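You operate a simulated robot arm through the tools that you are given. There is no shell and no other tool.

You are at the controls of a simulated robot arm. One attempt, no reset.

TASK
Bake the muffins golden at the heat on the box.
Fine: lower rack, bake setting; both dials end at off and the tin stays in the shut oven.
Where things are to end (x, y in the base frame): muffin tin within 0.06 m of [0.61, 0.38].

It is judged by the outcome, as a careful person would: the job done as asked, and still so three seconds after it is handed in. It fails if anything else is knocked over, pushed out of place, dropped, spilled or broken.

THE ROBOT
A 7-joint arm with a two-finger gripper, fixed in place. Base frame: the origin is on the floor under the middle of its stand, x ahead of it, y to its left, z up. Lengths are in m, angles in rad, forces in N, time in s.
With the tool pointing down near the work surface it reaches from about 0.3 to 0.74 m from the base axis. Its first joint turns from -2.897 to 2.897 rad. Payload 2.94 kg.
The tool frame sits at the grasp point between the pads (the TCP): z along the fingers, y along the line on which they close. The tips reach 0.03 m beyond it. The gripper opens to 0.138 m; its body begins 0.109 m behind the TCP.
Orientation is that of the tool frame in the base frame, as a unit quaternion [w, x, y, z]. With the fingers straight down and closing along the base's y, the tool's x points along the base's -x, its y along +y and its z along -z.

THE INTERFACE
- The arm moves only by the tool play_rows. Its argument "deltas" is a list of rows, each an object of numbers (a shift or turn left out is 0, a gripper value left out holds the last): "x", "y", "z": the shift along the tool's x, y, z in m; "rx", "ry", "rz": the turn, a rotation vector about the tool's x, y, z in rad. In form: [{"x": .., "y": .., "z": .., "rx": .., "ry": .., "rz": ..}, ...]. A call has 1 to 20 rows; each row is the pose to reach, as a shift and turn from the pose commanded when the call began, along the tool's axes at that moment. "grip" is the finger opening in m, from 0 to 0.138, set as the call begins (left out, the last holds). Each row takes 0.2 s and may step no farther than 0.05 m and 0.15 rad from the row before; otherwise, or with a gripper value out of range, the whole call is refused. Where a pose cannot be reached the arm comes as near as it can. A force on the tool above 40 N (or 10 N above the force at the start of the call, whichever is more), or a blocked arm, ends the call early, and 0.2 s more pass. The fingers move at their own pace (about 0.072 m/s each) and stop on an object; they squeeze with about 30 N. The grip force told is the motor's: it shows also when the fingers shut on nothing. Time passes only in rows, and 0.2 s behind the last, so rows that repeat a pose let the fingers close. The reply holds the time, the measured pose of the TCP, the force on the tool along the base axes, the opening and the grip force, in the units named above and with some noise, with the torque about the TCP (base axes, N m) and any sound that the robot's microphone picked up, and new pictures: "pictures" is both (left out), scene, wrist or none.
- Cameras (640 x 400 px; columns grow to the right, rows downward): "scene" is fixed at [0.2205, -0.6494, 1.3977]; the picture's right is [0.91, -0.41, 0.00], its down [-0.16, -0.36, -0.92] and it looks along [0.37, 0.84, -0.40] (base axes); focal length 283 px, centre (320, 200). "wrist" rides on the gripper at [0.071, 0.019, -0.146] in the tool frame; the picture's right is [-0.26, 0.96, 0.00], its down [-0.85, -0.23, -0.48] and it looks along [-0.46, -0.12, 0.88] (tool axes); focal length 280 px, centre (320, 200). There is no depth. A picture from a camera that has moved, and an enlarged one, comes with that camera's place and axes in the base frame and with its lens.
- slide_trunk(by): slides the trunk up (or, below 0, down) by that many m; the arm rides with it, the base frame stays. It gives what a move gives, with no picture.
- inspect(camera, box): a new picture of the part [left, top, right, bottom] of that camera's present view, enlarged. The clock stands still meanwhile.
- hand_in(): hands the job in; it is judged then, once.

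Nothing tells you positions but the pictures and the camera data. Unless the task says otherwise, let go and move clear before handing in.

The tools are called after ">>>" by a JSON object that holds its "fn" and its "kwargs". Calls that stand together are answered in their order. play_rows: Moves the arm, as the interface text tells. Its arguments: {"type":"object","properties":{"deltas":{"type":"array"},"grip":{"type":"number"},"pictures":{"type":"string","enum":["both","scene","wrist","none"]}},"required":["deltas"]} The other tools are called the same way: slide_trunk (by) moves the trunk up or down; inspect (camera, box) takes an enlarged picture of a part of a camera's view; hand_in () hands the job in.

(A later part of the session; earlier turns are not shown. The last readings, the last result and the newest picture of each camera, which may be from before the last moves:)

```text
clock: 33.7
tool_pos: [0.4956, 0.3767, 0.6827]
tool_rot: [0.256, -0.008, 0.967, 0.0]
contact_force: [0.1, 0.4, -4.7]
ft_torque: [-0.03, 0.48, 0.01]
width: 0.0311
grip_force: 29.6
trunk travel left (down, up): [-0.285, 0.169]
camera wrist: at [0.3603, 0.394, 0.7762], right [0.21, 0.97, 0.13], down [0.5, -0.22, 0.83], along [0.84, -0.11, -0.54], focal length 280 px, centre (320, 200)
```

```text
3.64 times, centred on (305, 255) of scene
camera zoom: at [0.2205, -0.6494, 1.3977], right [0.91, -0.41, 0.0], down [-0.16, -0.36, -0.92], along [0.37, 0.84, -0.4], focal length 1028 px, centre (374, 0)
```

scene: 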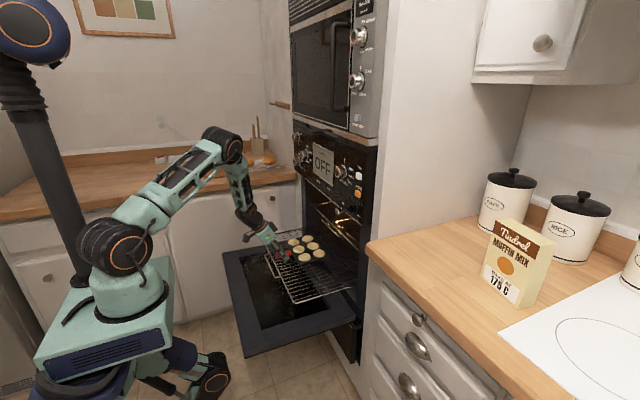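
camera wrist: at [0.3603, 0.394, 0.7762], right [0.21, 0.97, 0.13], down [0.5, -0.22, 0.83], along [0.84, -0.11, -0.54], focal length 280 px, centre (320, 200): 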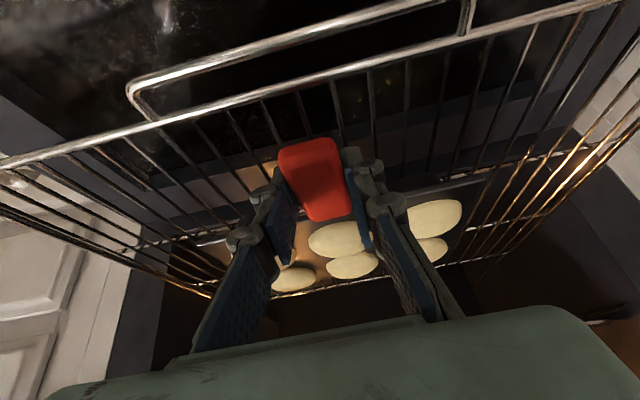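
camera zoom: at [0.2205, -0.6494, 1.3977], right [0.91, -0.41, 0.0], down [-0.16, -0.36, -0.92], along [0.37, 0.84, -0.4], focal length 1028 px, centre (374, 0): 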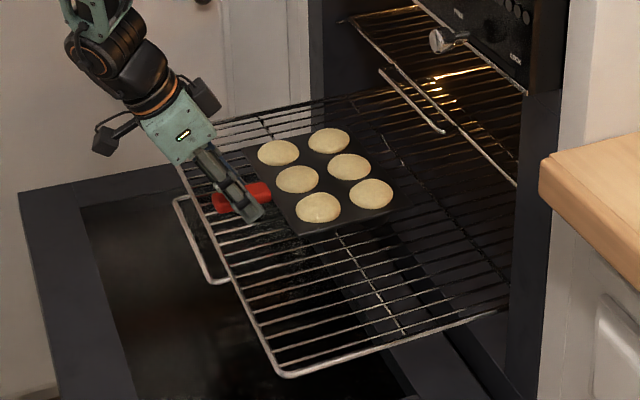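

The tin is centred nicely on the extended lower rack, about a centimetre above it. I'll ease down a few millimetres at a time.

>>> {"fn": "play_rows", "kwargs": {"deltas": [{"x": 0.0015, "z": 0.0026}, {"x": 0.003, "z": 0.0052}, {"x": 0.0045, "z": 0.0078}], "pictures": "wrist"}}

```text
clock: 34.5
tool_pos: [0.4962, 0.377, 0.6746]
tool_rot: [0.256, -0.008, 0.967, 0.001]
contact_force: [0.1, 0.0, -4.4]
ft_torque: [-0.02, 0.49, -0.01]
width: 0.0311
grip_force: 30.4
trunk travel left (down, up): [-0.285, 0.169]
camera wrist: at [0.3607, 0.3943, 0.7671], right [0.21, 0.97, 0.13], down [0.51, -0.22, 0.83], along [0.84, -0.11, -0.54], focal length 280 px, centre (320, 200)
```

wrist: 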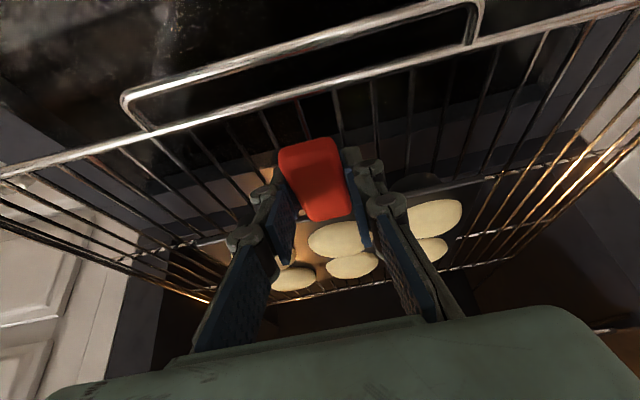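

>>> {"fn": "play_rows", "kwargs": {"deltas": [{"x": 0.001, "z": 0.0017}, {"x": 0.002, "z": 0.0035}, {"x": 0.003, "z": 0.0052}], "pictures": "none"}}

```text
clock: 35.3
tool_pos: [0.496, 0.3769, 0.6703]
tool_rot: [0.258, -0.009, 0.966, 0.002]
contact_force: [-1.0, -0.3, -2.3]
ft_torque: [0.31, 0.0, -0.06]
width: 0.0308
grip_force: 30.1
trunk travel left (down, up): [-0.285, 0.169]
```

The tin is touching the rack now (load torque has dropped). I'll lower a hair more to seat it.

>>> {"fn": "play_rows", "kwargs": {"deltas": [{"x": 0.0006, "z": 0.001}, {"x": 0.0012, "z": 0.0021}], "pictures": "both"}}

>>> {"fn": "inspect", "kwargs": {"camera": "scene", "box": [230, 200, 380, 310]}}

```text
clock: 35.9
tool_pos: [0.4959, 0.3774, 0.6702]
tool_rot: [0.258, -0.008, 0.966, 0.001]
contact_force: [-0.2, 1.0, 3.3]
ft_torque: [0.02, -1.0, -0.04]
width: 0.031
grip_force: 29.5
trunk travel left (down, up): [-0.285, 0.169]
camera wrist: at [0.3604, 0.3949, 0.7611], right [0.21, 0.97, 0.13], down [0.5, -0.22, 0.84], along [0.84, -0.11, -0.53], focal length 280 px, centre (320, 200)
```

scene: 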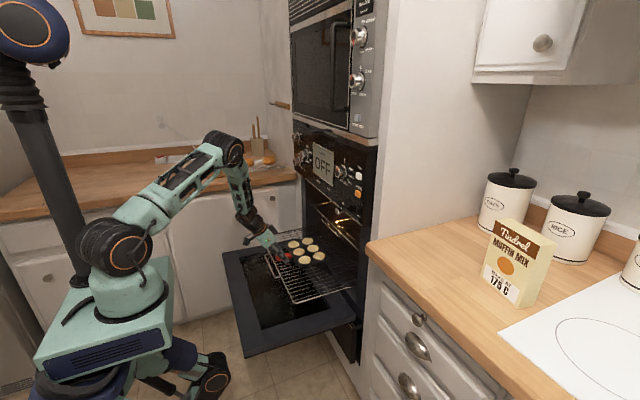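
wrist: 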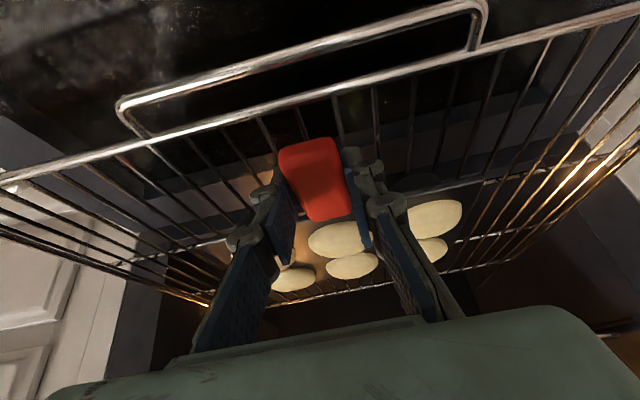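

```text
3.64 times, centred on (305, 255) of scene
camera zoom: at [0.2205, -0.6494, 1.3977], right [0.91, -0.41, 0.0], down [-0.16, -0.36, -0.92], along [0.37, 0.84, -0.4], focal length 1028 px, centre (374, 0)
```

zoom: 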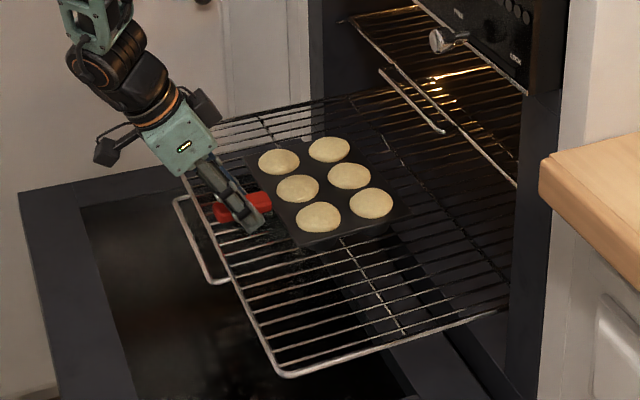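

The tin is seated on the rack (the rack now pushes back). I'll relax 1.5 mm, open the fingers, and back out along the tool axis.

>>> {"fn": "play_rows", "kwargs": {"deltas": [{"x": -0.0008, "z": -0.0013}, {"x": -0.0008, "z": -0.0013}], "pictures": "none"}}

>>> {"fn": "play_rows", "kwargs": {"deltas": [{"x": 0}, {"x": 0}, {"x": 0}, {"x": 0}], "grip": 0.075, "pictures": "both"}}

```text
clock: 36.5
tool_pos: [0.4942, 0.3777, 0.6704]
tool_rot: [0.257, -0.009, 0.966, 0.0]
contact_force: [1.4, 1.0, -0.3]
ft_torque: [0.04, -0.42, 0.11]
width: 0.0307
grip_force: 29.6
trunk travel left (down, up): [-0.285, 0.169]
```

```text
clock: 37.5
tool_pos: [0.4957, 0.3771, 0.6702]
tool_rot: [0.255, -0.008, 0.967, 0.001]
contact_force: [0.4, 0.0, -0.2]
ft_torque: [0.04, 0.0, 0.02]
width: 0.075
grip_force: 0.1
trunk travel left (down, up): [-0.285, 0.169]
camera wrist: at [0.3598, 0.3948, 0.7621], right [0.21, 0.97, 0.13], down [0.5, -0.22, 0.83], along [0.84, -0.11, -0.54], focal length 280 px, centre (320, 200)
```

scene: 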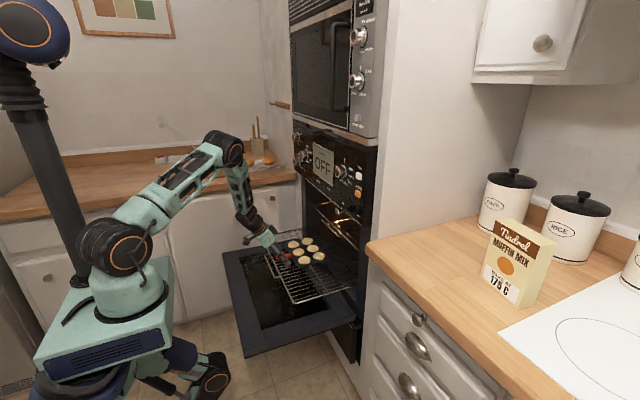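
wrist: 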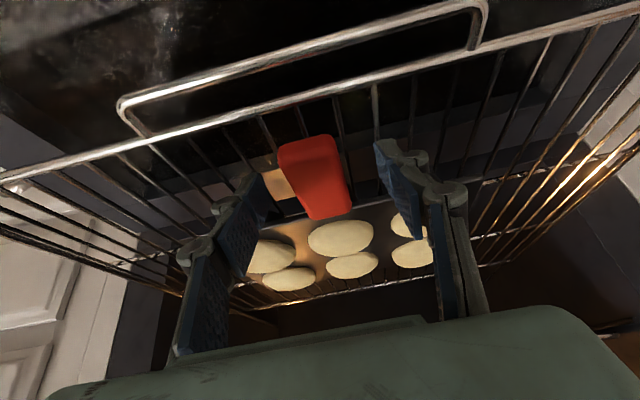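

Released cleanly. I'll back the hand off along its own axis.

>>> {"fn": "play_rows", "kwargs": {"deltas": [{"z": -0.02}, {"z": -0.05}, {"z": -0.08}, {"z": -0.11}, {"z": -0.11}], "pictures": "both"}}

>>> {"fn": "inspect", "kwargs": {"camera": "scene", "box": [230, 200, 380, 310]}}

>>> {"fn": "inspect", "kwargs": {"camera": "wrist", "box": [60, 0, 580, 325]}}

```text
clock: 38.7
tool_pos: [0.4405, 0.378, 0.7653]
tool_rot: [0.256, -0.008, 0.967, 0.001]
contact_force: [-0.3, -0.1, 0.2]
ft_torque: [0.01, 0.01, 0.03]
width: 0.0751
grip_force: 0.0
trunk travel left (down, up): [-0.285, 0.169]
camera wrist: at [0.3048, 0.3954, 0.8576], right [0.21, 0.97, 0.13], down [0.5, -0.22, 0.83], along [0.84, -0.11, -0.54], focal length 280 px, centre (320, 200)
```

scene: 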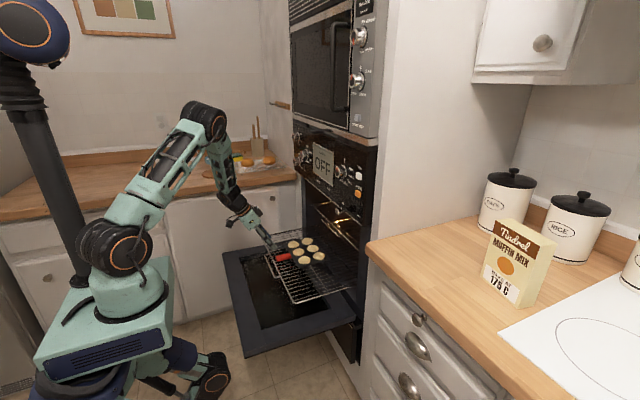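
wrist: 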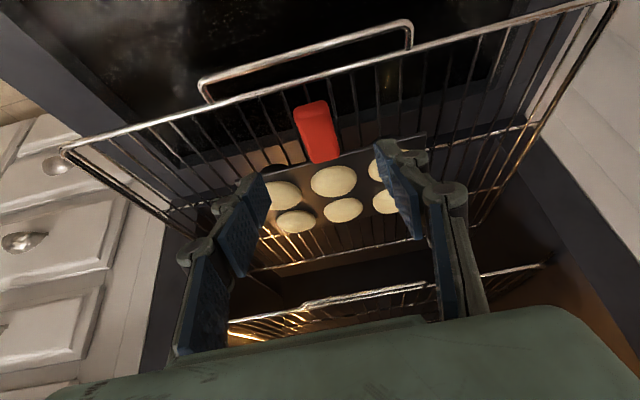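

```text
3.64 times, centred on (305, 255) of scene
camera zoom: at [0.2205, -0.6494, 1.3977], right [0.91, -0.41, 0.0], down [-0.16, -0.36, -0.92], along [0.37, 0.84, -0.4], focal length 1028 px, centre (374, 0)
```

zoom: 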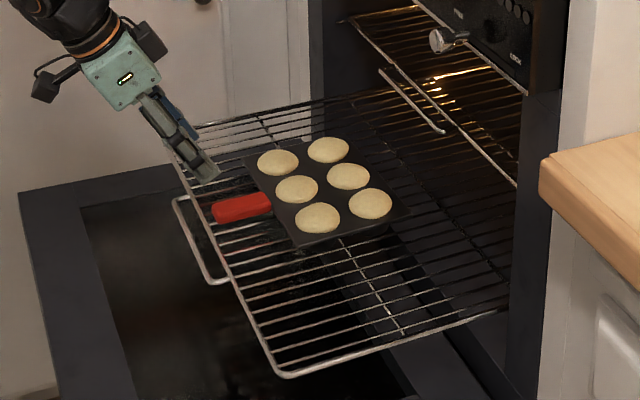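

```text
1.23 times, centred on (320, 162) of wrist
camera zoom: at [0.3048, 0.3954, 0.8576], right [0.21, 0.97, 0.13], down [0.5, -0.22, 0.83], along [0.84, -0.11, -0.54], focal length 345 px, centre (320, 246)
```

zoom: 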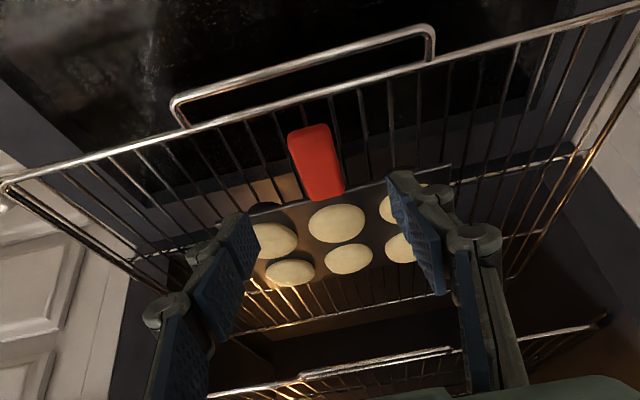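

The tin rests on the rack at the target spot. Next I'll close the fingers, back up in front of the rack's loop handle (x about 0.435, z 0.632), and lower the trunk so the fingers are at rack height.

>>> {"fn": "play_rows", "kwargs": {"deltas": [{"x": 0.015, "z": -0.009, "ry": -0.04}, {"x": 0.03, "z": -0.0175, "ry": -0.08}, {"x": 0.045, "z": -0.026, "ry": -0.12}, {"x": 0.0606, "y": 0.001, "z": -0.0347, "ry": -0.18}, {"x": 0.0606, "y": 0.001, "z": -0.0347, "ry": -0.18}], "grip": 0.0, "pictures": "both"}}

```text
clock: 39.9
tool_pos: [0.3718, 0.3787, 0.764]
tool_rot: [0.343, -0.009, 0.939, 0.002]
contact_force: [-0.7, 0.1, 0.3]
ft_torque: [-0.01, 0.01, 0.02]
width: 0.0
grip_force: 28.2
trunk travel left (down, up): [-0.285, 0.169]
camera wrist: at [0.2222, 0.3944, 0.831], right [0.18, 0.97, 0.17], down [0.35, -0.22, 0.91], along [0.92, -0.11, -0.38], focal length 280 px, centre (320, 200)
```

scene: 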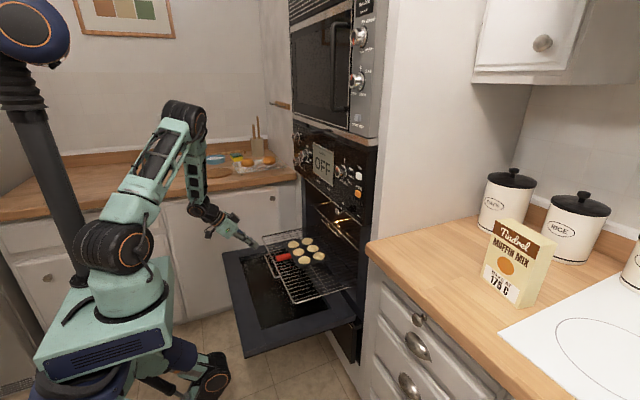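
wrist: 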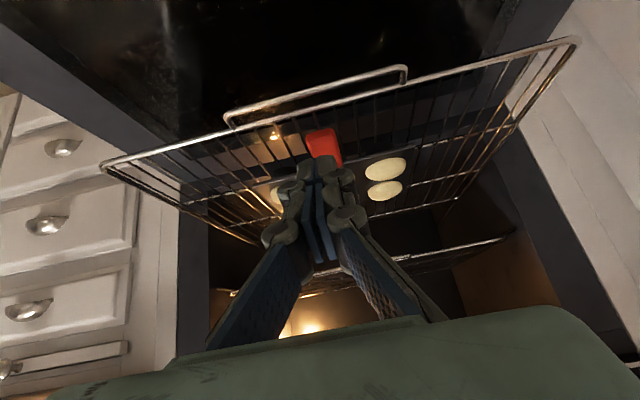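

Fingers are closed and in front of the rack. I'll lower the trunk 13 cm to bring the fingers level with the rack's loop handle.

>>> {"fn": "slide_trunk", "kwargs": {"by": -0.13}}

>>> {"fn": "play_rows", "kwargs": {"deltas": [{"x": 0.0}], "pictures": "both"}}

>>> {"fn": "inspect", "kwargs": {"camera": "scene", "box": [200, 200, 350, 310]}}

```text
clock: 41.5
tool_pos: [0.3723, 0.379, 0.6342]
tool_rot: [0.343, -0.008, 0.939, 0.002]
contact_force: [-0.7, 0.3, -0.1]
ft_torque: [-0.01, 0.02, -0.02]
width: 0.0001
grip_force: 28.4
trunk travel left (down, up): [-0.155, 0.299]
```

```text
clock: 41.9
tool_pos: [0.372, 0.3782, 0.6344]
tool_rot: [0.342, -0.008, 0.94, 0.001]
contact_force: [-0.5, 0.0, 0.1]
ft_torque: [0.02, -0.02, -0.02]
width: 0.0001
grip_force: 28.5
trunk travel left (down, up): [-0.155, 0.299]
camera wrist: at [0.2225, 0.3944, 0.7012], right [0.18, 0.97, 0.17], down [0.35, -0.22, 0.91], along [0.92, -0.11, -0.38], focal length 280 px, centre (320, 200)
```

scene: 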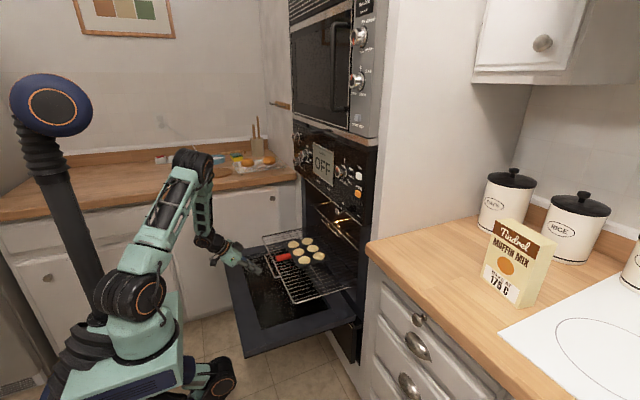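
wrist: 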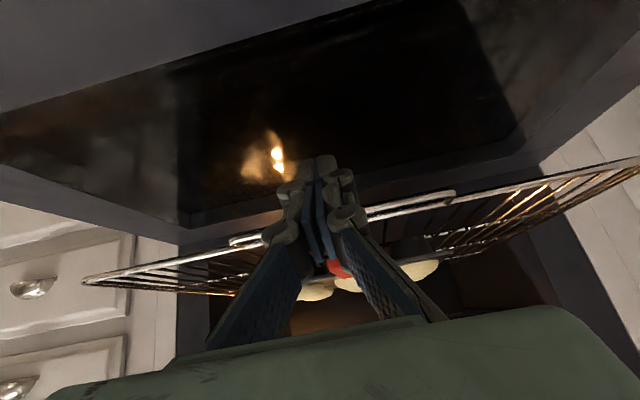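

```text
3.64 times, centred on (275, 255) of scene
camera zoom: at [0.2205, -0.6494, 1.3977], right [0.91, -0.41, 0.0], down [-0.16, -0.36, -0.92], along [0.37, 0.84, -0.4], focal length 1028 px, centre (484, 0)
```

zoom: 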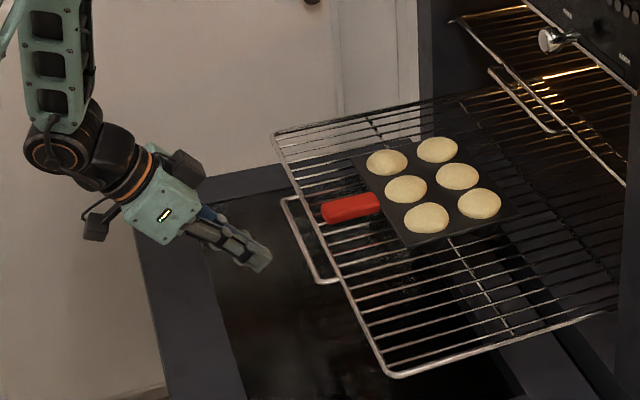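

The fingers are level with the rack's loop handle. I'll move forward gently until contact and begin pushing the rack in.

>>> {"fn": "play_rows", "kwargs": {"deltas": [{"x": -0.0153, "y": -0.0003, "z": 0.0129}, {"x": -0.0307, "y": -0.0006, "z": 0.0257}, {"x": -0.046, "y": -0.0009, "z": 0.0386}, {"x": -0.0614, "y": -0.0013, "z": 0.0514}, {"x": -0.0767, "y": -0.0016, "z": 0.0643}], "pictures": "both"}}

>>> {"fn": "inspect", "kwargs": {"camera": "scene", "box": [230, 200, 380, 310]}}

```text
clock: 43.0
tool_pos: [0.4736, 0.3801, 0.6361]
tool_rot: [0.343, -0.008, 0.939, 0.001]
contact_force: [-0.1, -0.6, 0.1]
ft_torque: [0.0, -0.02, 0.02]
width: 0.0003
grip_force: 28.1
trunk travel left (down, up): [-0.155, 0.299]
camera wrist: at [0.3237, 0.3966, 0.7017], right [0.18, 0.97, 0.17], down [0.34, -0.22, 0.91], along [0.92, -0.11, -0.38], focal length 280 px, centre (320, 200)
```

scene: 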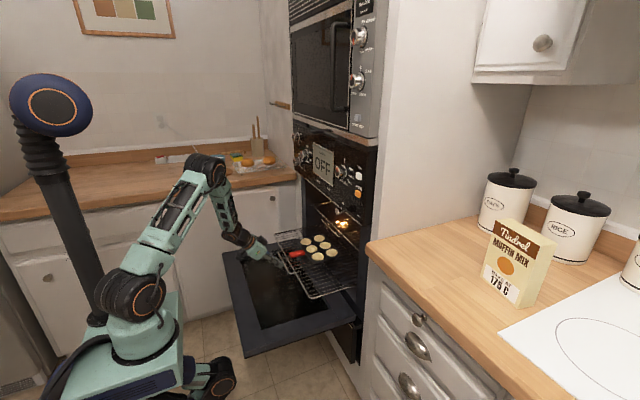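
wrist: 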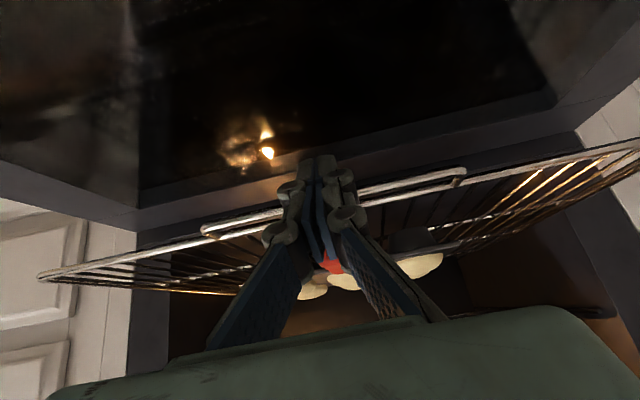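

```text
3.64 times, centred on (305, 255) of scene
camera zoom: at [0.2205, -0.6494, 1.3977], right [0.91, -0.41, 0.0], down [-0.16, -0.36, -0.92], along [0.37, 0.84, -0.4], focal length 1028 px, centre (374, 0)
```

zoom: 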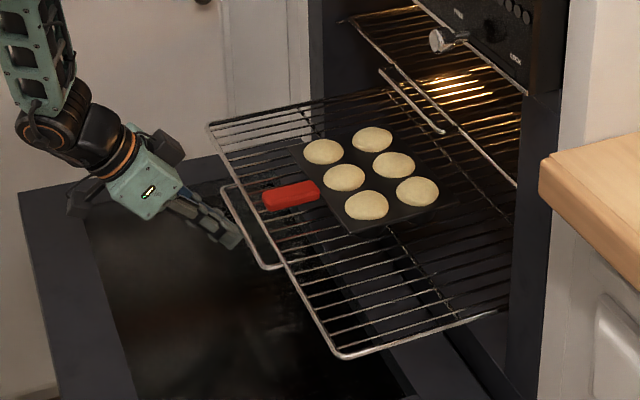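

The rack is moving in with the tin staying put on it. I'll keep pushing slowly.

>>> {"fn": "play_rows", "kwargs": {"deltas": [{"x": -0.0077, "y": -0.0002, "z": 0.0064}, {"x": -0.0184, "y": -0.0004, "z": 0.0154}, {"x": -0.0307, "y": -0.0006, "z": 0.0257}, {"x": -0.043, "y": -0.0009, "z": 0.036}, {"x": -0.0552, "y": -0.0011, "z": 0.0463}, {"x": -0.0675, "y": -0.0014, "z": 0.0566}, {"x": -0.0798, "y": -0.0016, "z": 0.0669}, {"x": -0.092, "y": -0.0019, "z": 0.0772}, {"x": -0.1043, "y": -0.0021, "z": 0.0874}, {"x": -0.115, "y": -0.0024, "z": 0.0965}], "pictures": "both"}}

>>> {"fn": "inspect", "kwargs": {"camera": "scene", "box": [230, 200, 380, 310]}}

```text
clock: 45.2
tool_pos: [0.6228, 0.3777, 0.6352]
tool_rot: [0.342, -0.007, 0.94, 0.002]
contact_force: [-0.7, -0.6, -0.9]
ft_torque: [0.06, 0.04, -0.03]
width: 0.0002
grip_force: 28.2
trunk travel left (down, up): [-0.155, 0.299]
camera wrist: at [0.4738, 0.3949, 0.7014], right [0.18, 0.97, 0.17], down [0.35, -0.22, 0.91], along [0.92, -0.11, -0.38], focal length 280 px, centre (320, 200)
```

scene: 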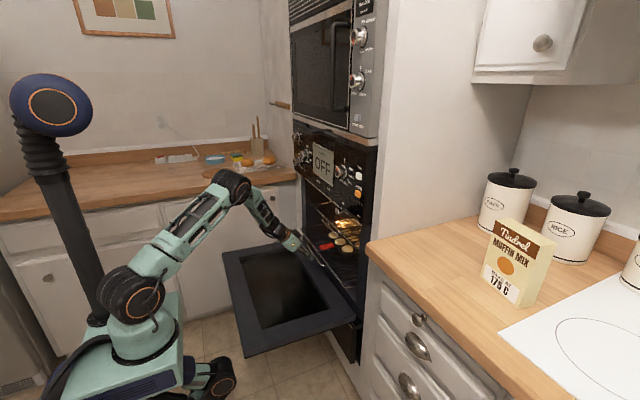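
wrist: 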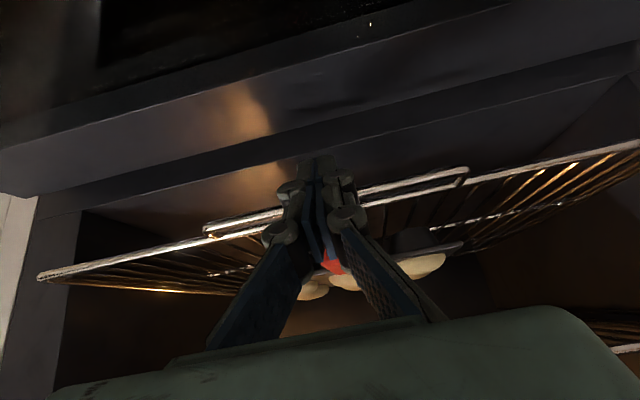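

```text
3.64 times, centred on (305, 255) of scene
camera zoom: at [0.2205, -0.6494, 1.3977], right [0.91, -0.41, 0.0], down [-0.16, -0.36, -0.92], along [0.37, 0.84, -0.4], focal length 1028 px, centre (374, 0)
```

zoom: 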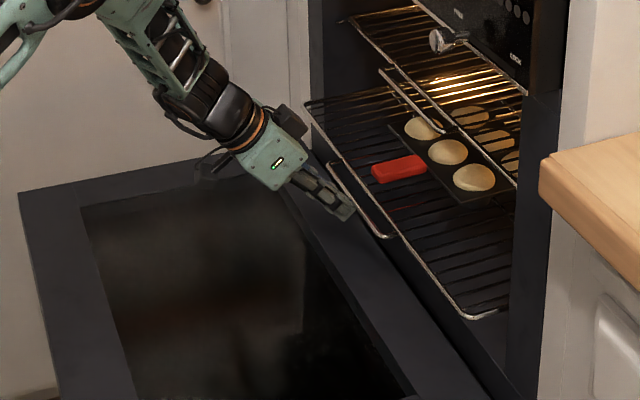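

The rack is mostly in and the tin is still riding on it. I'll push the remaining distance in small steps until the rack reaches its stop.

>>> {"fn": "play_rows", "kwargs": {"deltas": [{"x": -0.0077, "y": -0.0002, "z": 0.0064}, {"x": -0.0184, "y": -0.0004, "z": 0.0154}, {"x": -0.0307, "y": -0.0006, "z": 0.0257}, {"x": -0.043, "y": -0.0009, "z": 0.036}, {"x": -0.05, "y": -0.001, "z": 0.0418}], "pictures": "both"}}

>>> {"fn": "inspect", "kwargs": {"camera": "scene", "box": [230, 200, 380, 310]}}

```text
clock: 46.5
tool_pos: [0.6883, 0.3771, 0.6343]
tool_rot: [0.342, -0.007, 0.94, 0.0]
contact_force: [-1.5, 0.1, -2.5]
ft_torque: [0.01, 0.11, -0.01]
width: 0.0001
grip_force: 28.0
trunk travel left (down, up): [-0.155, 0.299]
camera wrist: at [0.5379, 0.3943, 0.7006], right [0.19, 0.97, 0.17], down [0.35, -0.22, 0.91], along [0.92, -0.11, -0.38], focal length 280 px, centre (320, 200)
```

scene: 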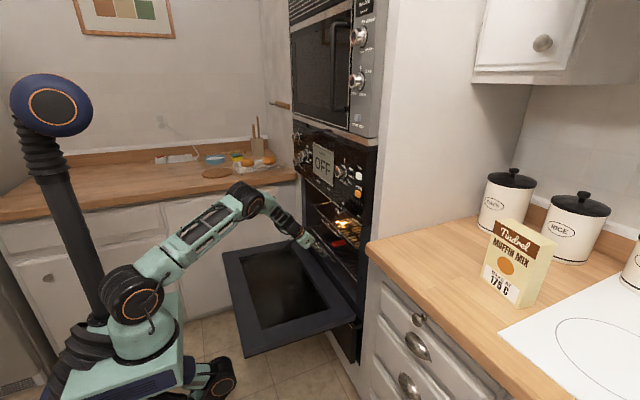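
wrist: 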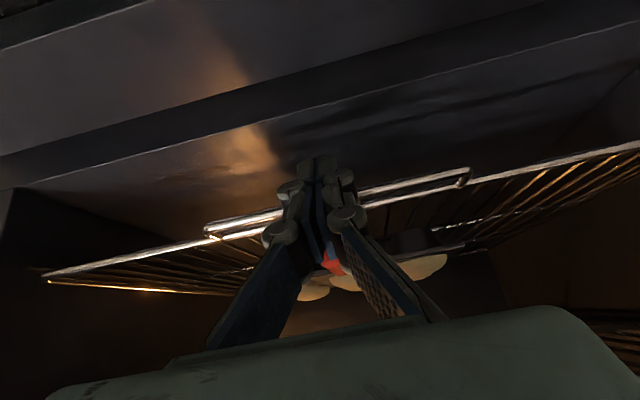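

```text
3.64 times, centred on (305, 255) of scene
camera zoom: at [0.2205, -0.6494, 1.3977], right [0.91, -0.41, 0.0], down [-0.16, -0.36, -0.92], along [0.37, 0.84, -0.4], focal length 1028 px, centre (374, 0)
```

zoom: 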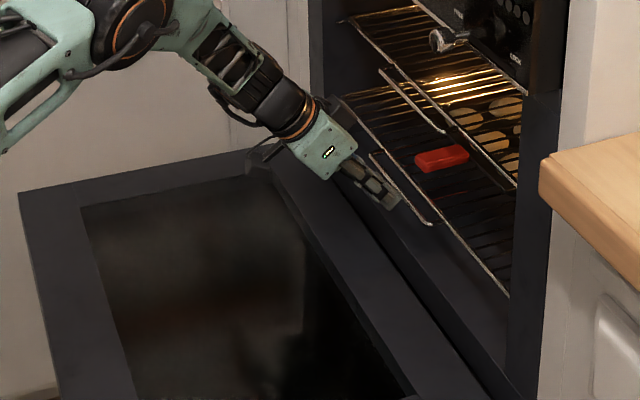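

The rack's loop handle is at about x = 0.717, versus about 0.733 for the upper rack. I'll nudge a little further until it stops.

>>> {"fn": "play_rows", "kwargs": {"deltas": [{"x": -0.0061, "y": -0.0001, "z": 0.0051}, {"x": -0.0123, "y": -0.0002, "z": 0.0103}, {"x": -0.0184, "y": -0.0004, "z": 0.0154}, {"x": -0.023, "y": -0.0005, "z": 0.0193}], "pictures": "both"}}

>>> {"fn": "inspect", "kwargs": {"camera": "scene", "box": [270, 200, 380, 280]}}

```text
clock: 47.6
tool_pos: [0.7085, 0.3801, 0.6259]
tool_rot: [0.334, -0.01, 0.943, 0.001]
contact_force: [-0.4, 0.8, -1.6]
ft_torque: [-0.01, 0.0, -0.01]
width: 0.0001
grip_force: 28.1
trunk travel left (down, up): [-0.155, 0.299]
stopped in row 4: the force on the tool passed its limit at 41 N (the readings are from after the stop); the commanded pose is now the measured one
camera wrist: at [0.5606, 0.396, 0.6951], right [0.18, 0.97, 0.16], down [0.36, -0.22, 0.91], along [0.91, -0.11, -0.39], focal length 280 px, centre (320, 200)
```

scene: 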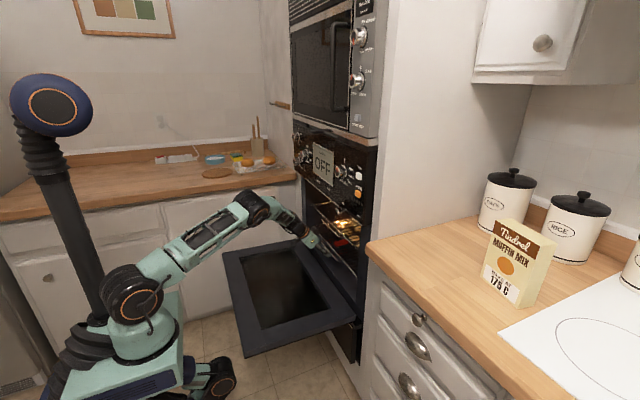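
wrist: 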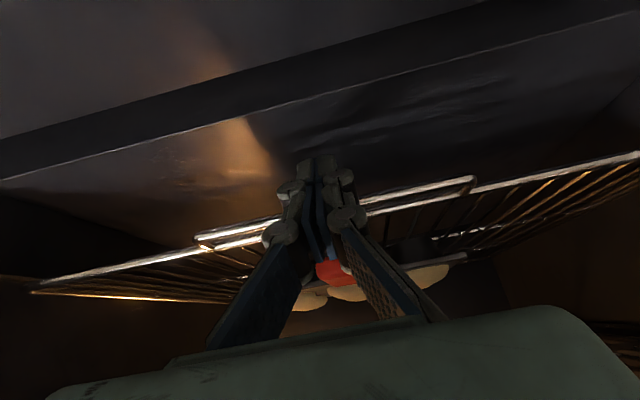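

```text
5.00 times, centred on (325, 240) of scene
camera zoom: at [0.2205, -0.6494, 1.3977], right [0.91, -0.41, 0.0], down [-0.16, -0.36, -0.92], along [0.37, 0.84, -0.4], focal length 1414 px, centre (295, 0)
```

zoom: 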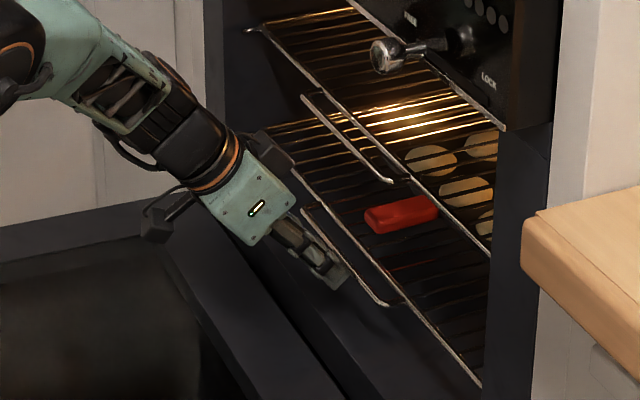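

The rack hit its stop and is fully in. I'll back the hand straight out of the oven, then look at the door to plan closing it.

>>> {"fn": "play_rows", "kwargs": {"deltas": [{"x": 0.0192, "z": -0.0161}, {"x": 0.05, "y": 0.001, "z": -0.0415}, {"x": 0.085, "y": 0.0017, "z": -0.071}, {"x": 0.12, "y": 0.0025, "z": -0.1}, {"x": 0.155, "y": 0.0032, "z": -0.13}, {"x": 0.19, "y": 0.004, "z": -0.16}, {"x": 0.22, "y": 0.0045, "z": -0.19}, {"x": 0.23, "y": 0.005, "z": -0.22}], "pictures": "both"}}

>>> {"fn": "inspect", "kwargs": {"camera": "scene", "box": [210, 200, 390, 370]}}

```text
clock: 49.4
tool_pos: [0.3899, 0.3782, 0.6515]
tool_rot: [0.334, -0.011, 0.942, 0.002]
contact_force: [0.4, -0.8, 0.4]
ft_torque: [0.0, -0.03, -0.01]
width: 0.0001
grip_force: 28.1
trunk travel left (down, up): [-0.155, 0.299]
camera wrist: at [0.2419, 0.3945, 0.7206], right [0.18, 0.97, 0.16], down [0.36, -0.22, 0.91], along [0.91, -0.11, -0.39], focal length 280 px, centre (320, 200)
```

scene: 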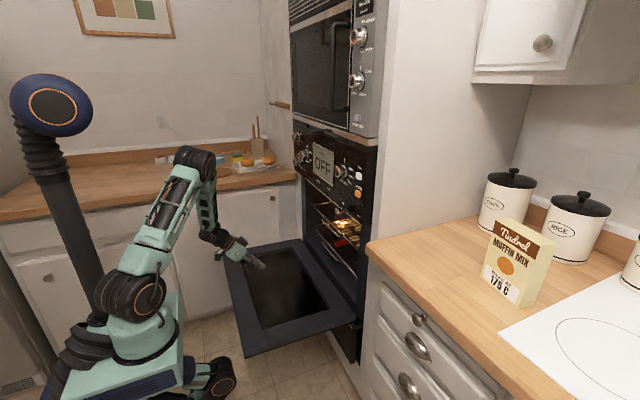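
wrist: 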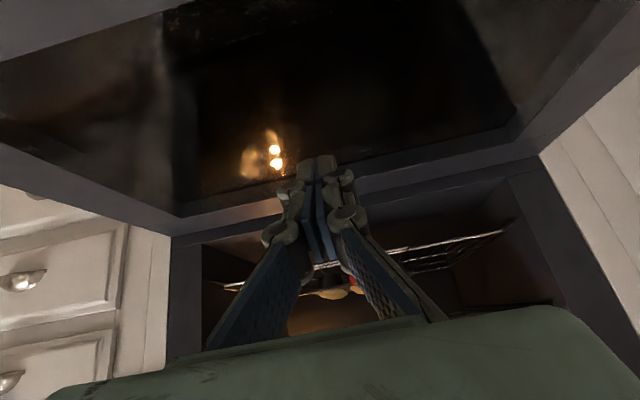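

```text
2.35 times, centred on (300, 285) of scene
camera zoom: at [0.2205, -0.6494, 1.3977], right [0.91, -0.41, 0.0], down [-0.16, -0.36, -0.92], along [0.37, 0.84, -0.4], focal length 665 px, centre (367, 0)
```

zoom: 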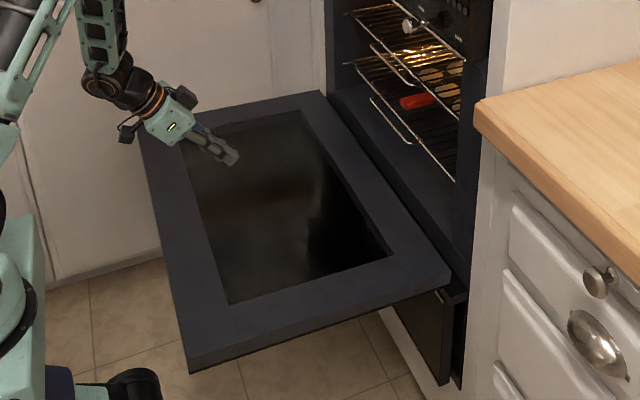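

I'll look more closely at the door's near edge and corner to see its thickness and whether there's a handle underneath.

>>> {"fn": "inspect", "kwargs": {"camera": "scene", "box": [215, 300, 375, 400]}}

>>> {"fn": "inspect", "kwargs": {"camera": "scene", "box": [310, 170, 390, 260]}}

```text
4.00 times, centred on (295, 350) of scene
camera zoom: at [0.2205, -0.6494, 1.3977], right [0.91, -0.41, 0.0], down [-0.16, -0.36, -0.92], along [0.37, 0.84, -0.4], focal length 1131 px, centre (420, -400)
```

zoom: 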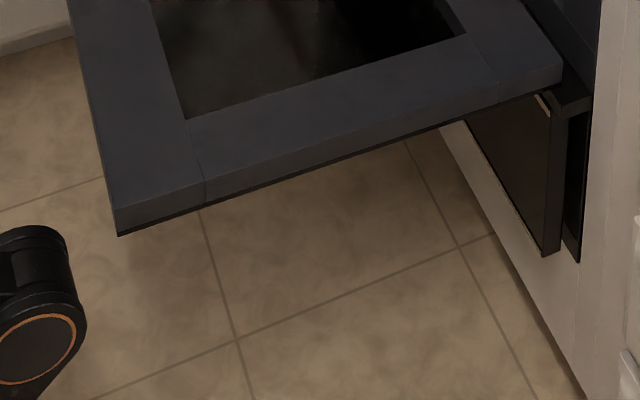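

```text
4.44 times, centred on (350, 215) of scene
camera zoom: at [0.2205, -0.6494, 1.3977], right [0.91, -0.41, 0.0], down [-0.16, -0.36, -0.92], along [0.37, 0.84, -0.4], focal length 1256 px, centre (187, 133)
```

zoom: 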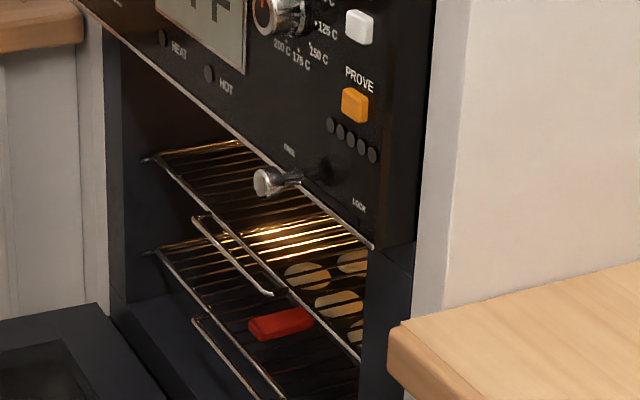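

The door (about 3 cm thick) lies flat from x = 0.26 to 0.70, y = 0.06 to 0.69, top at z = 0.52. My plan is to hook the closed fingers under its free edge from the front at y about 0.5 and swing it up along its arc. First I'll move out in front of the edge.

>>> {"fn": "play_rows", "kwargs": {"deltas": [{"x": 0.025, "y": 0.021, "z": -0.021, "ry": -0.03}, {"x": 0.051, "y": 0.042, "z": -0.0415, "ry": -0.06}, {"x": 0.076, "y": 0.062, "z": -0.062, "ry": -0.1}, {"x": 0.102, "y": 0.083, "z": -0.083, "ry": -0.13}, {"x": 0.127, "y": 0.104, "z": -0.104, "ry": -0.16}, {"x": 0.1526, "y": 0.1244, "z": -0.1245, "ry": -0.19}, {"x": 0.1526, "y": 0.1244, "z": -0.1245, "ry": -0.19}], "pictures": "both"}}

```text
clock: 51.0
tool_pos: [0.1925, 0.4998, 0.6497]
tool_rot: [0.423, -0.01, 0.906, 0.003]
contact_force: [-0.7, -0.1, -1.0]
ft_torque: [-0.02, -0.01, 0.0]
width: 0.0002
grip_force: 28.5
trunk travel left (down, up): [-0.155, 0.299]
camera wrist: at [0.0333, 0.5154, 0.6902], right [0.15, 0.97, 0.2], down [0.19, -0.22, 0.96], along [0.97, -0.1, -0.21], focal length 280 px, centre (320, 200)
```

scene: 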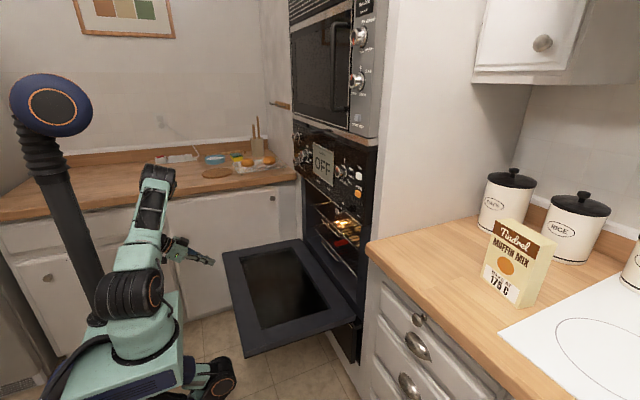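
wrist: 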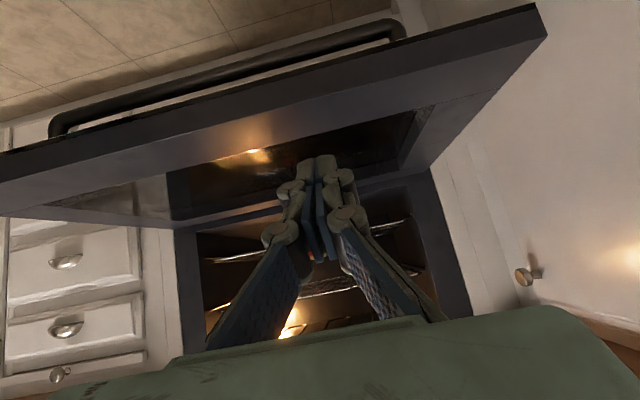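

Now the wrist camera shows a bar handle running along the underside of the door near its free edge. I'll zoom in to locate it and the edge precisely.

>>> {"fn": "inspect", "kwargs": {"camera": "wrist", "box": [300, 0, 560, 162]}}

>>> {"fn": "inspect", "kwargs": {"camera": "wrist", "box": [0, 60, 260, 222]}}

```text
2.46 times, centred on (430, 81) of wrist
camera zoom: at [0.0333, 0.5154, 0.6902], right [0.15, 0.97, 0.2], down [0.19, -0.22, 0.96], along [0.97, -0.1, -0.21], focal length 690 px, centre (49, 493)
```

zoom: 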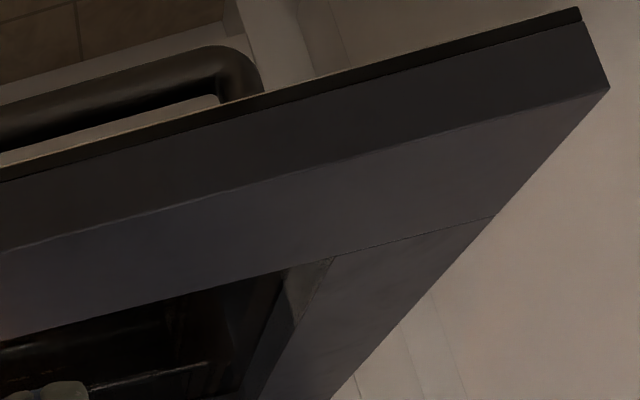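

```text
2.46 times, centred on (130, 141) of wrist
camera zoom: at [0.0333, 0.5154, 0.6902], right [0.15, 0.97, 0.2], down [0.19, -0.22, 0.96], along [0.97, -0.1, -0.21], focal length 690 px, centre (788, 345)
```

zoom: 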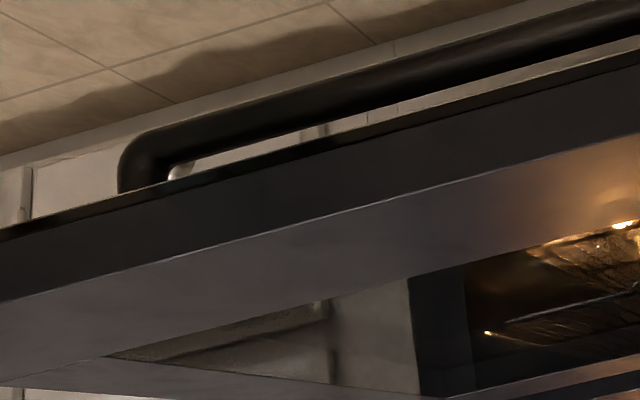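

The handle bar sits about 4 cm below the door near its free edge (roughly x = 0.29, z = 0.47, y = 0.17 to 0.62). I'll come in low from the front, hook the closed fingers under the bar, and lift along the door's arc. First, descend in front of it.

>>> {"fn": "play_rows", "kwargs": {"deltas": [{"x": 0.035, "y": -0.0097, "z": 0.0206, "ry": -0.035}, {"x": 0.07, "y": -0.0195, "z": 0.0411, "ry": -0.07}, {"x": 0.105, "y": -0.0292, "z": 0.0617, "ry": -0.105}, {"x": 0.14, "y": -0.039, "z": 0.0822, "ry": -0.14}, {"x": 0.175, "y": -0.0487, "z": 0.1028, "ry": -0.175}, {"x": 0.175, "y": -0.0487, "z": 0.1028, "ry": -0.175}], "pictures": "both"}}

```text
clock: 52.4
tool_pos: [0.159, 0.4494, 0.4551]
tool_rot: [0.5, -0.011, 0.866, 0.005]
contact_force: [-0.1, 0.1, 0.8]
ft_torque: [-0.03, 0.03, 0.01]
width: 0.0001
grip_force: 28.2
trunk travel left (down, up): [-0.155, 0.299]
camera wrist: at [-0.0045, 0.4646, 0.4658], right [0.11, 0.97, 0.22], down [0.02, -0.23, 0.97], along [0.99, -0.1, -0.04], focal length 280 px, centre (320, 200)
```

scene: 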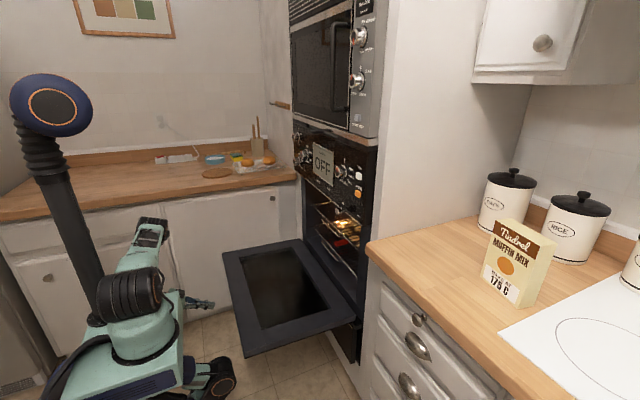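
wrist: 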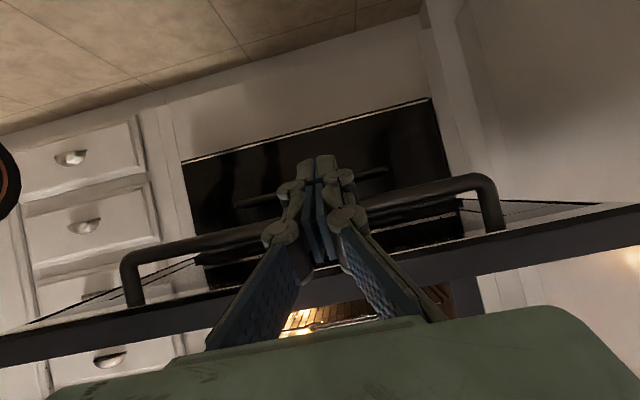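

From below I can see the bar clearly: about (0.288, 0.20–0.61, 0.473). I'll slide the fingers forward underneath it with a couple of centimetres of clearance.

>>> {"fn": "play_rows", "kwargs": {"deltas": [{"x": 0.0073, "z": 0.0273}, {"x": 0.0028, "y": -0.001, "z": 0.0651}, {"x": -0.0147, "y": -0.002, "z": 0.0954}, {"x": -0.0317, "y": -0.003, "z": 0.1249}, {"x": -0.0317, "y": -0.003, "z": 0.1249}], "pictures": "both"}}

```text
clock: 53.6
tool_pos: [0.2838, 0.4462, 0.4172]
tool_rot: [0.5, -0.01, 0.866, 0.004]
contact_force: [0.0, 0.4, -0.7]
ft_torque: [0.02, -0.02, 0.01]
width: 0.0001
grip_force: 28.5
trunk travel left (down, up): [-0.155, 0.299]
camera wrist: at [0.1202, 0.4621, 0.429], right [0.11, 0.97, 0.22], down [0.02, -0.23, 0.97], along [0.99, -0.1, -0.04], focal length 280 px, centre (320, 200)
```

scene: 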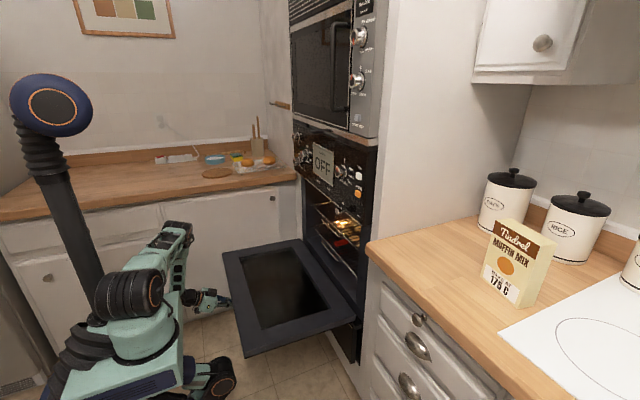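
wrist: 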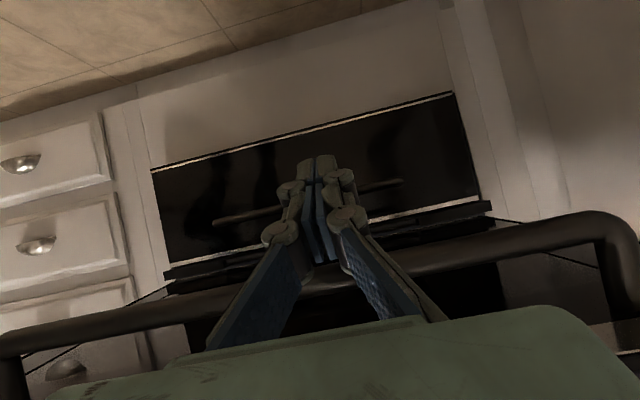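

The fingers are under the bar. I'll lift it through the first ~10° of arc and watch the force.

>>> {"fn": "play_rows", "kwargs": {"deltas": [{"x": -0.0097, "z": -0.0064}, {"x": -0.0193, "z": -0.0128}, {"x": -0.0335, "z": -0.0236, "ry": 0.015}, {"x": -0.0476, "z": -0.0344, "ry": 0.029}, {"x": -0.0628, "z": -0.0439, "ry": 0.044}, {"x": -0.0779, "z": -0.0534, "ry": 0.058}], "pictures": "both"}}

```text
clock: 55.0
tool_pos: [0.2767, 0.4474, 0.5099]
tool_rot: [0.475, -0.01, 0.88, 0.003]
contact_force: [-4.9, -2.8, -6.9]
ft_torque: [0.05, 0.01, -0.04]
width: 0.0058
grip_force: 28.0
trunk travel left (down, up): [-0.155, 0.299]
camera wrist: at [0.1143, 0.464, 0.5317], right [0.12, 0.97, 0.22], down [0.07, -0.23, 0.97], along [0.99, -0.1, -0.1], focal length 280 px, centre (320, 200)
```

scene: 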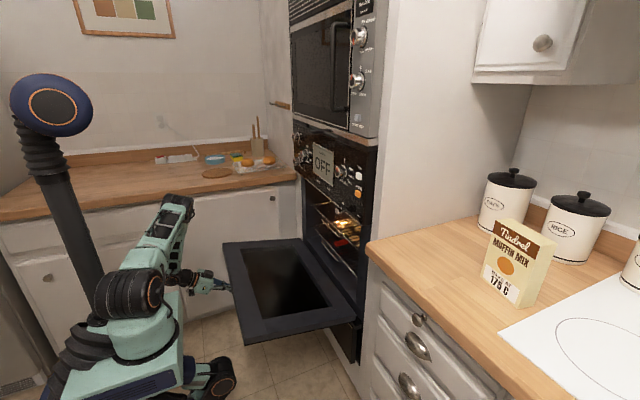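
wrist: 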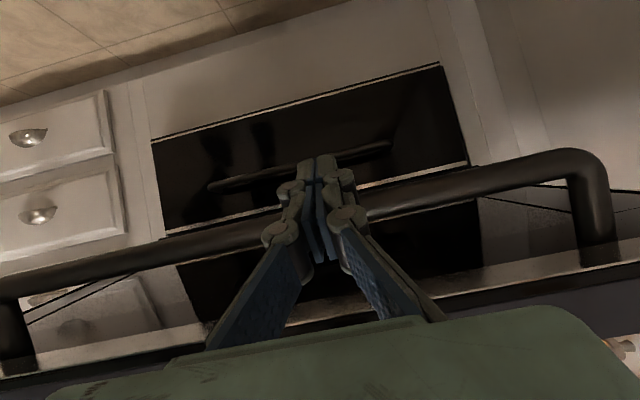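

The door is lifting with only about 8 N at the bar. I'll continue along the arc to about 40°.

>>> {"fn": "play_rows", "kwargs": {"deltas": [{"x": -0.0209, "z": -0.0112, "ry": 0.019}, {"x": -0.0417, "y": -0.0005, "z": -0.0225, "ry": 0.039}, {"x": -0.0626, "y": -0.001, "z": -0.0337, "ry": 0.058}, {"x": -0.0851, "y": -0.001, "z": -0.0411, "ry": 0.078}, {"x": -0.1076, "y": -0.0015, "z": -0.0484, "ry": 0.097}, {"x": -0.1301, "y": -0.002, "z": -0.0558, "ry": 0.117}, {"x": -0.1534, "y": -0.002, "z": -0.0592, "ry": 0.136}, {"x": -0.1767, "y": -0.002, "z": -0.0626, "ry": 0.156}, {"x": -0.2, "y": -0.0025, "z": -0.066, "ry": 0.175}], "pictures": "both"}}

```text
clock: 57.0
tool_pos: [0.3333, 0.4461, 0.7156]
tool_rot: [0.398, -0.009, 0.917, 0.001]
contact_force: [-2.6, -1.0, -3.9]
ft_torque: [-0.04, 0.07, -0.01]
width: 0.0
grip_force: 28.5
trunk travel left (down, up): [-0.155, 0.299]
camera wrist: at [0.1765, 0.4625, 0.7642], right [0.16, 0.97, 0.19], down [0.24, -0.22, 0.95], along [0.96, -0.11, -0.26], focal length 280 px, centre (320, 200)
```

scene: 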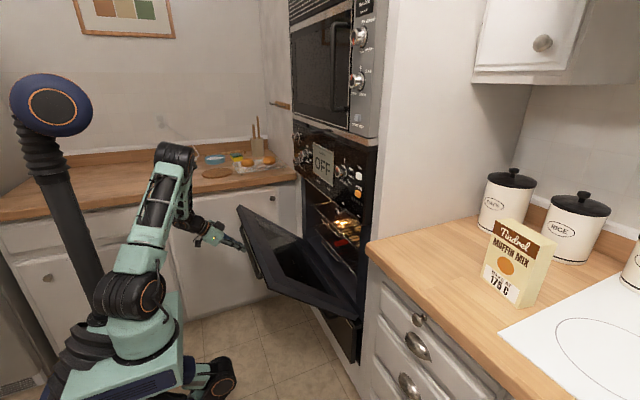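
wrist: 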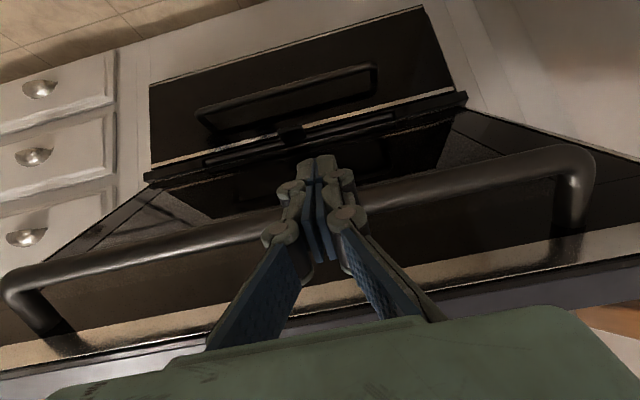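

The door is swinging up smoothly. I'll continue to about 75°.

>>> {"fn": "play_rows", "kwargs": {"deltas": [{"x": -0.0233, "z": -0.0033, "ry": 0.019}, {"x": -0.0465, "y": -0.0005, "z": -0.0066, "ry": 0.039}, {"x": -0.0698, "y": -0.001, "z": -0.0099, "ry": 0.058}, {"x": -0.0932, "y": -0.0013, "z": -0.0092, "ry": 0.078}, {"x": -0.1167, "y": -0.0017, "z": -0.0085, "ry": 0.097}, {"x": -0.1401, "y": -0.002, "z": -0.0078, "ry": 0.117}, {"x": -0.163, "y": -0.0025, "z": -0.003, "ry": 0.136}, {"x": -0.186, "y": -0.003, "z": 0.0017, "ry": 0.156}, {"x": -0.2089, "y": -0.003, "z": 0.0065, "ry": 0.175}], "pictures": "both"}}

```text
clock: 59.0
tool_pos: [0.482, 0.45, 0.8633]
tool_rot: [0.316, -0.011, 0.949, 0.003]
contact_force: [-0.5, 0.5, 0.7]
ft_torque: [0.02, 0.03, 0.01]
width: 0.0002
grip_force: 28.4
trunk travel left (down, up): [-0.155, 0.299]
camera wrist: at [0.3357, 0.4661, 0.9389], right [0.19, 0.97, 0.16], down [0.4, -0.22, 0.89], along [0.9, -0.11, -0.43], focal length 280 px, centre (320, 200)
```

scene: 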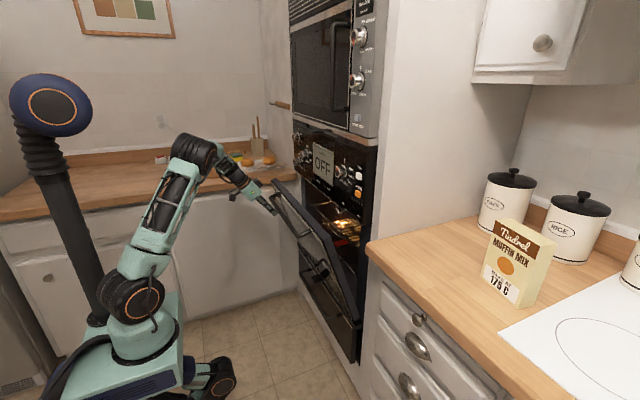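
wrist: 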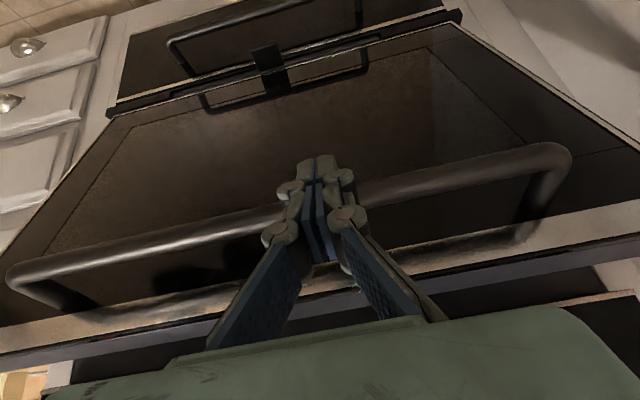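

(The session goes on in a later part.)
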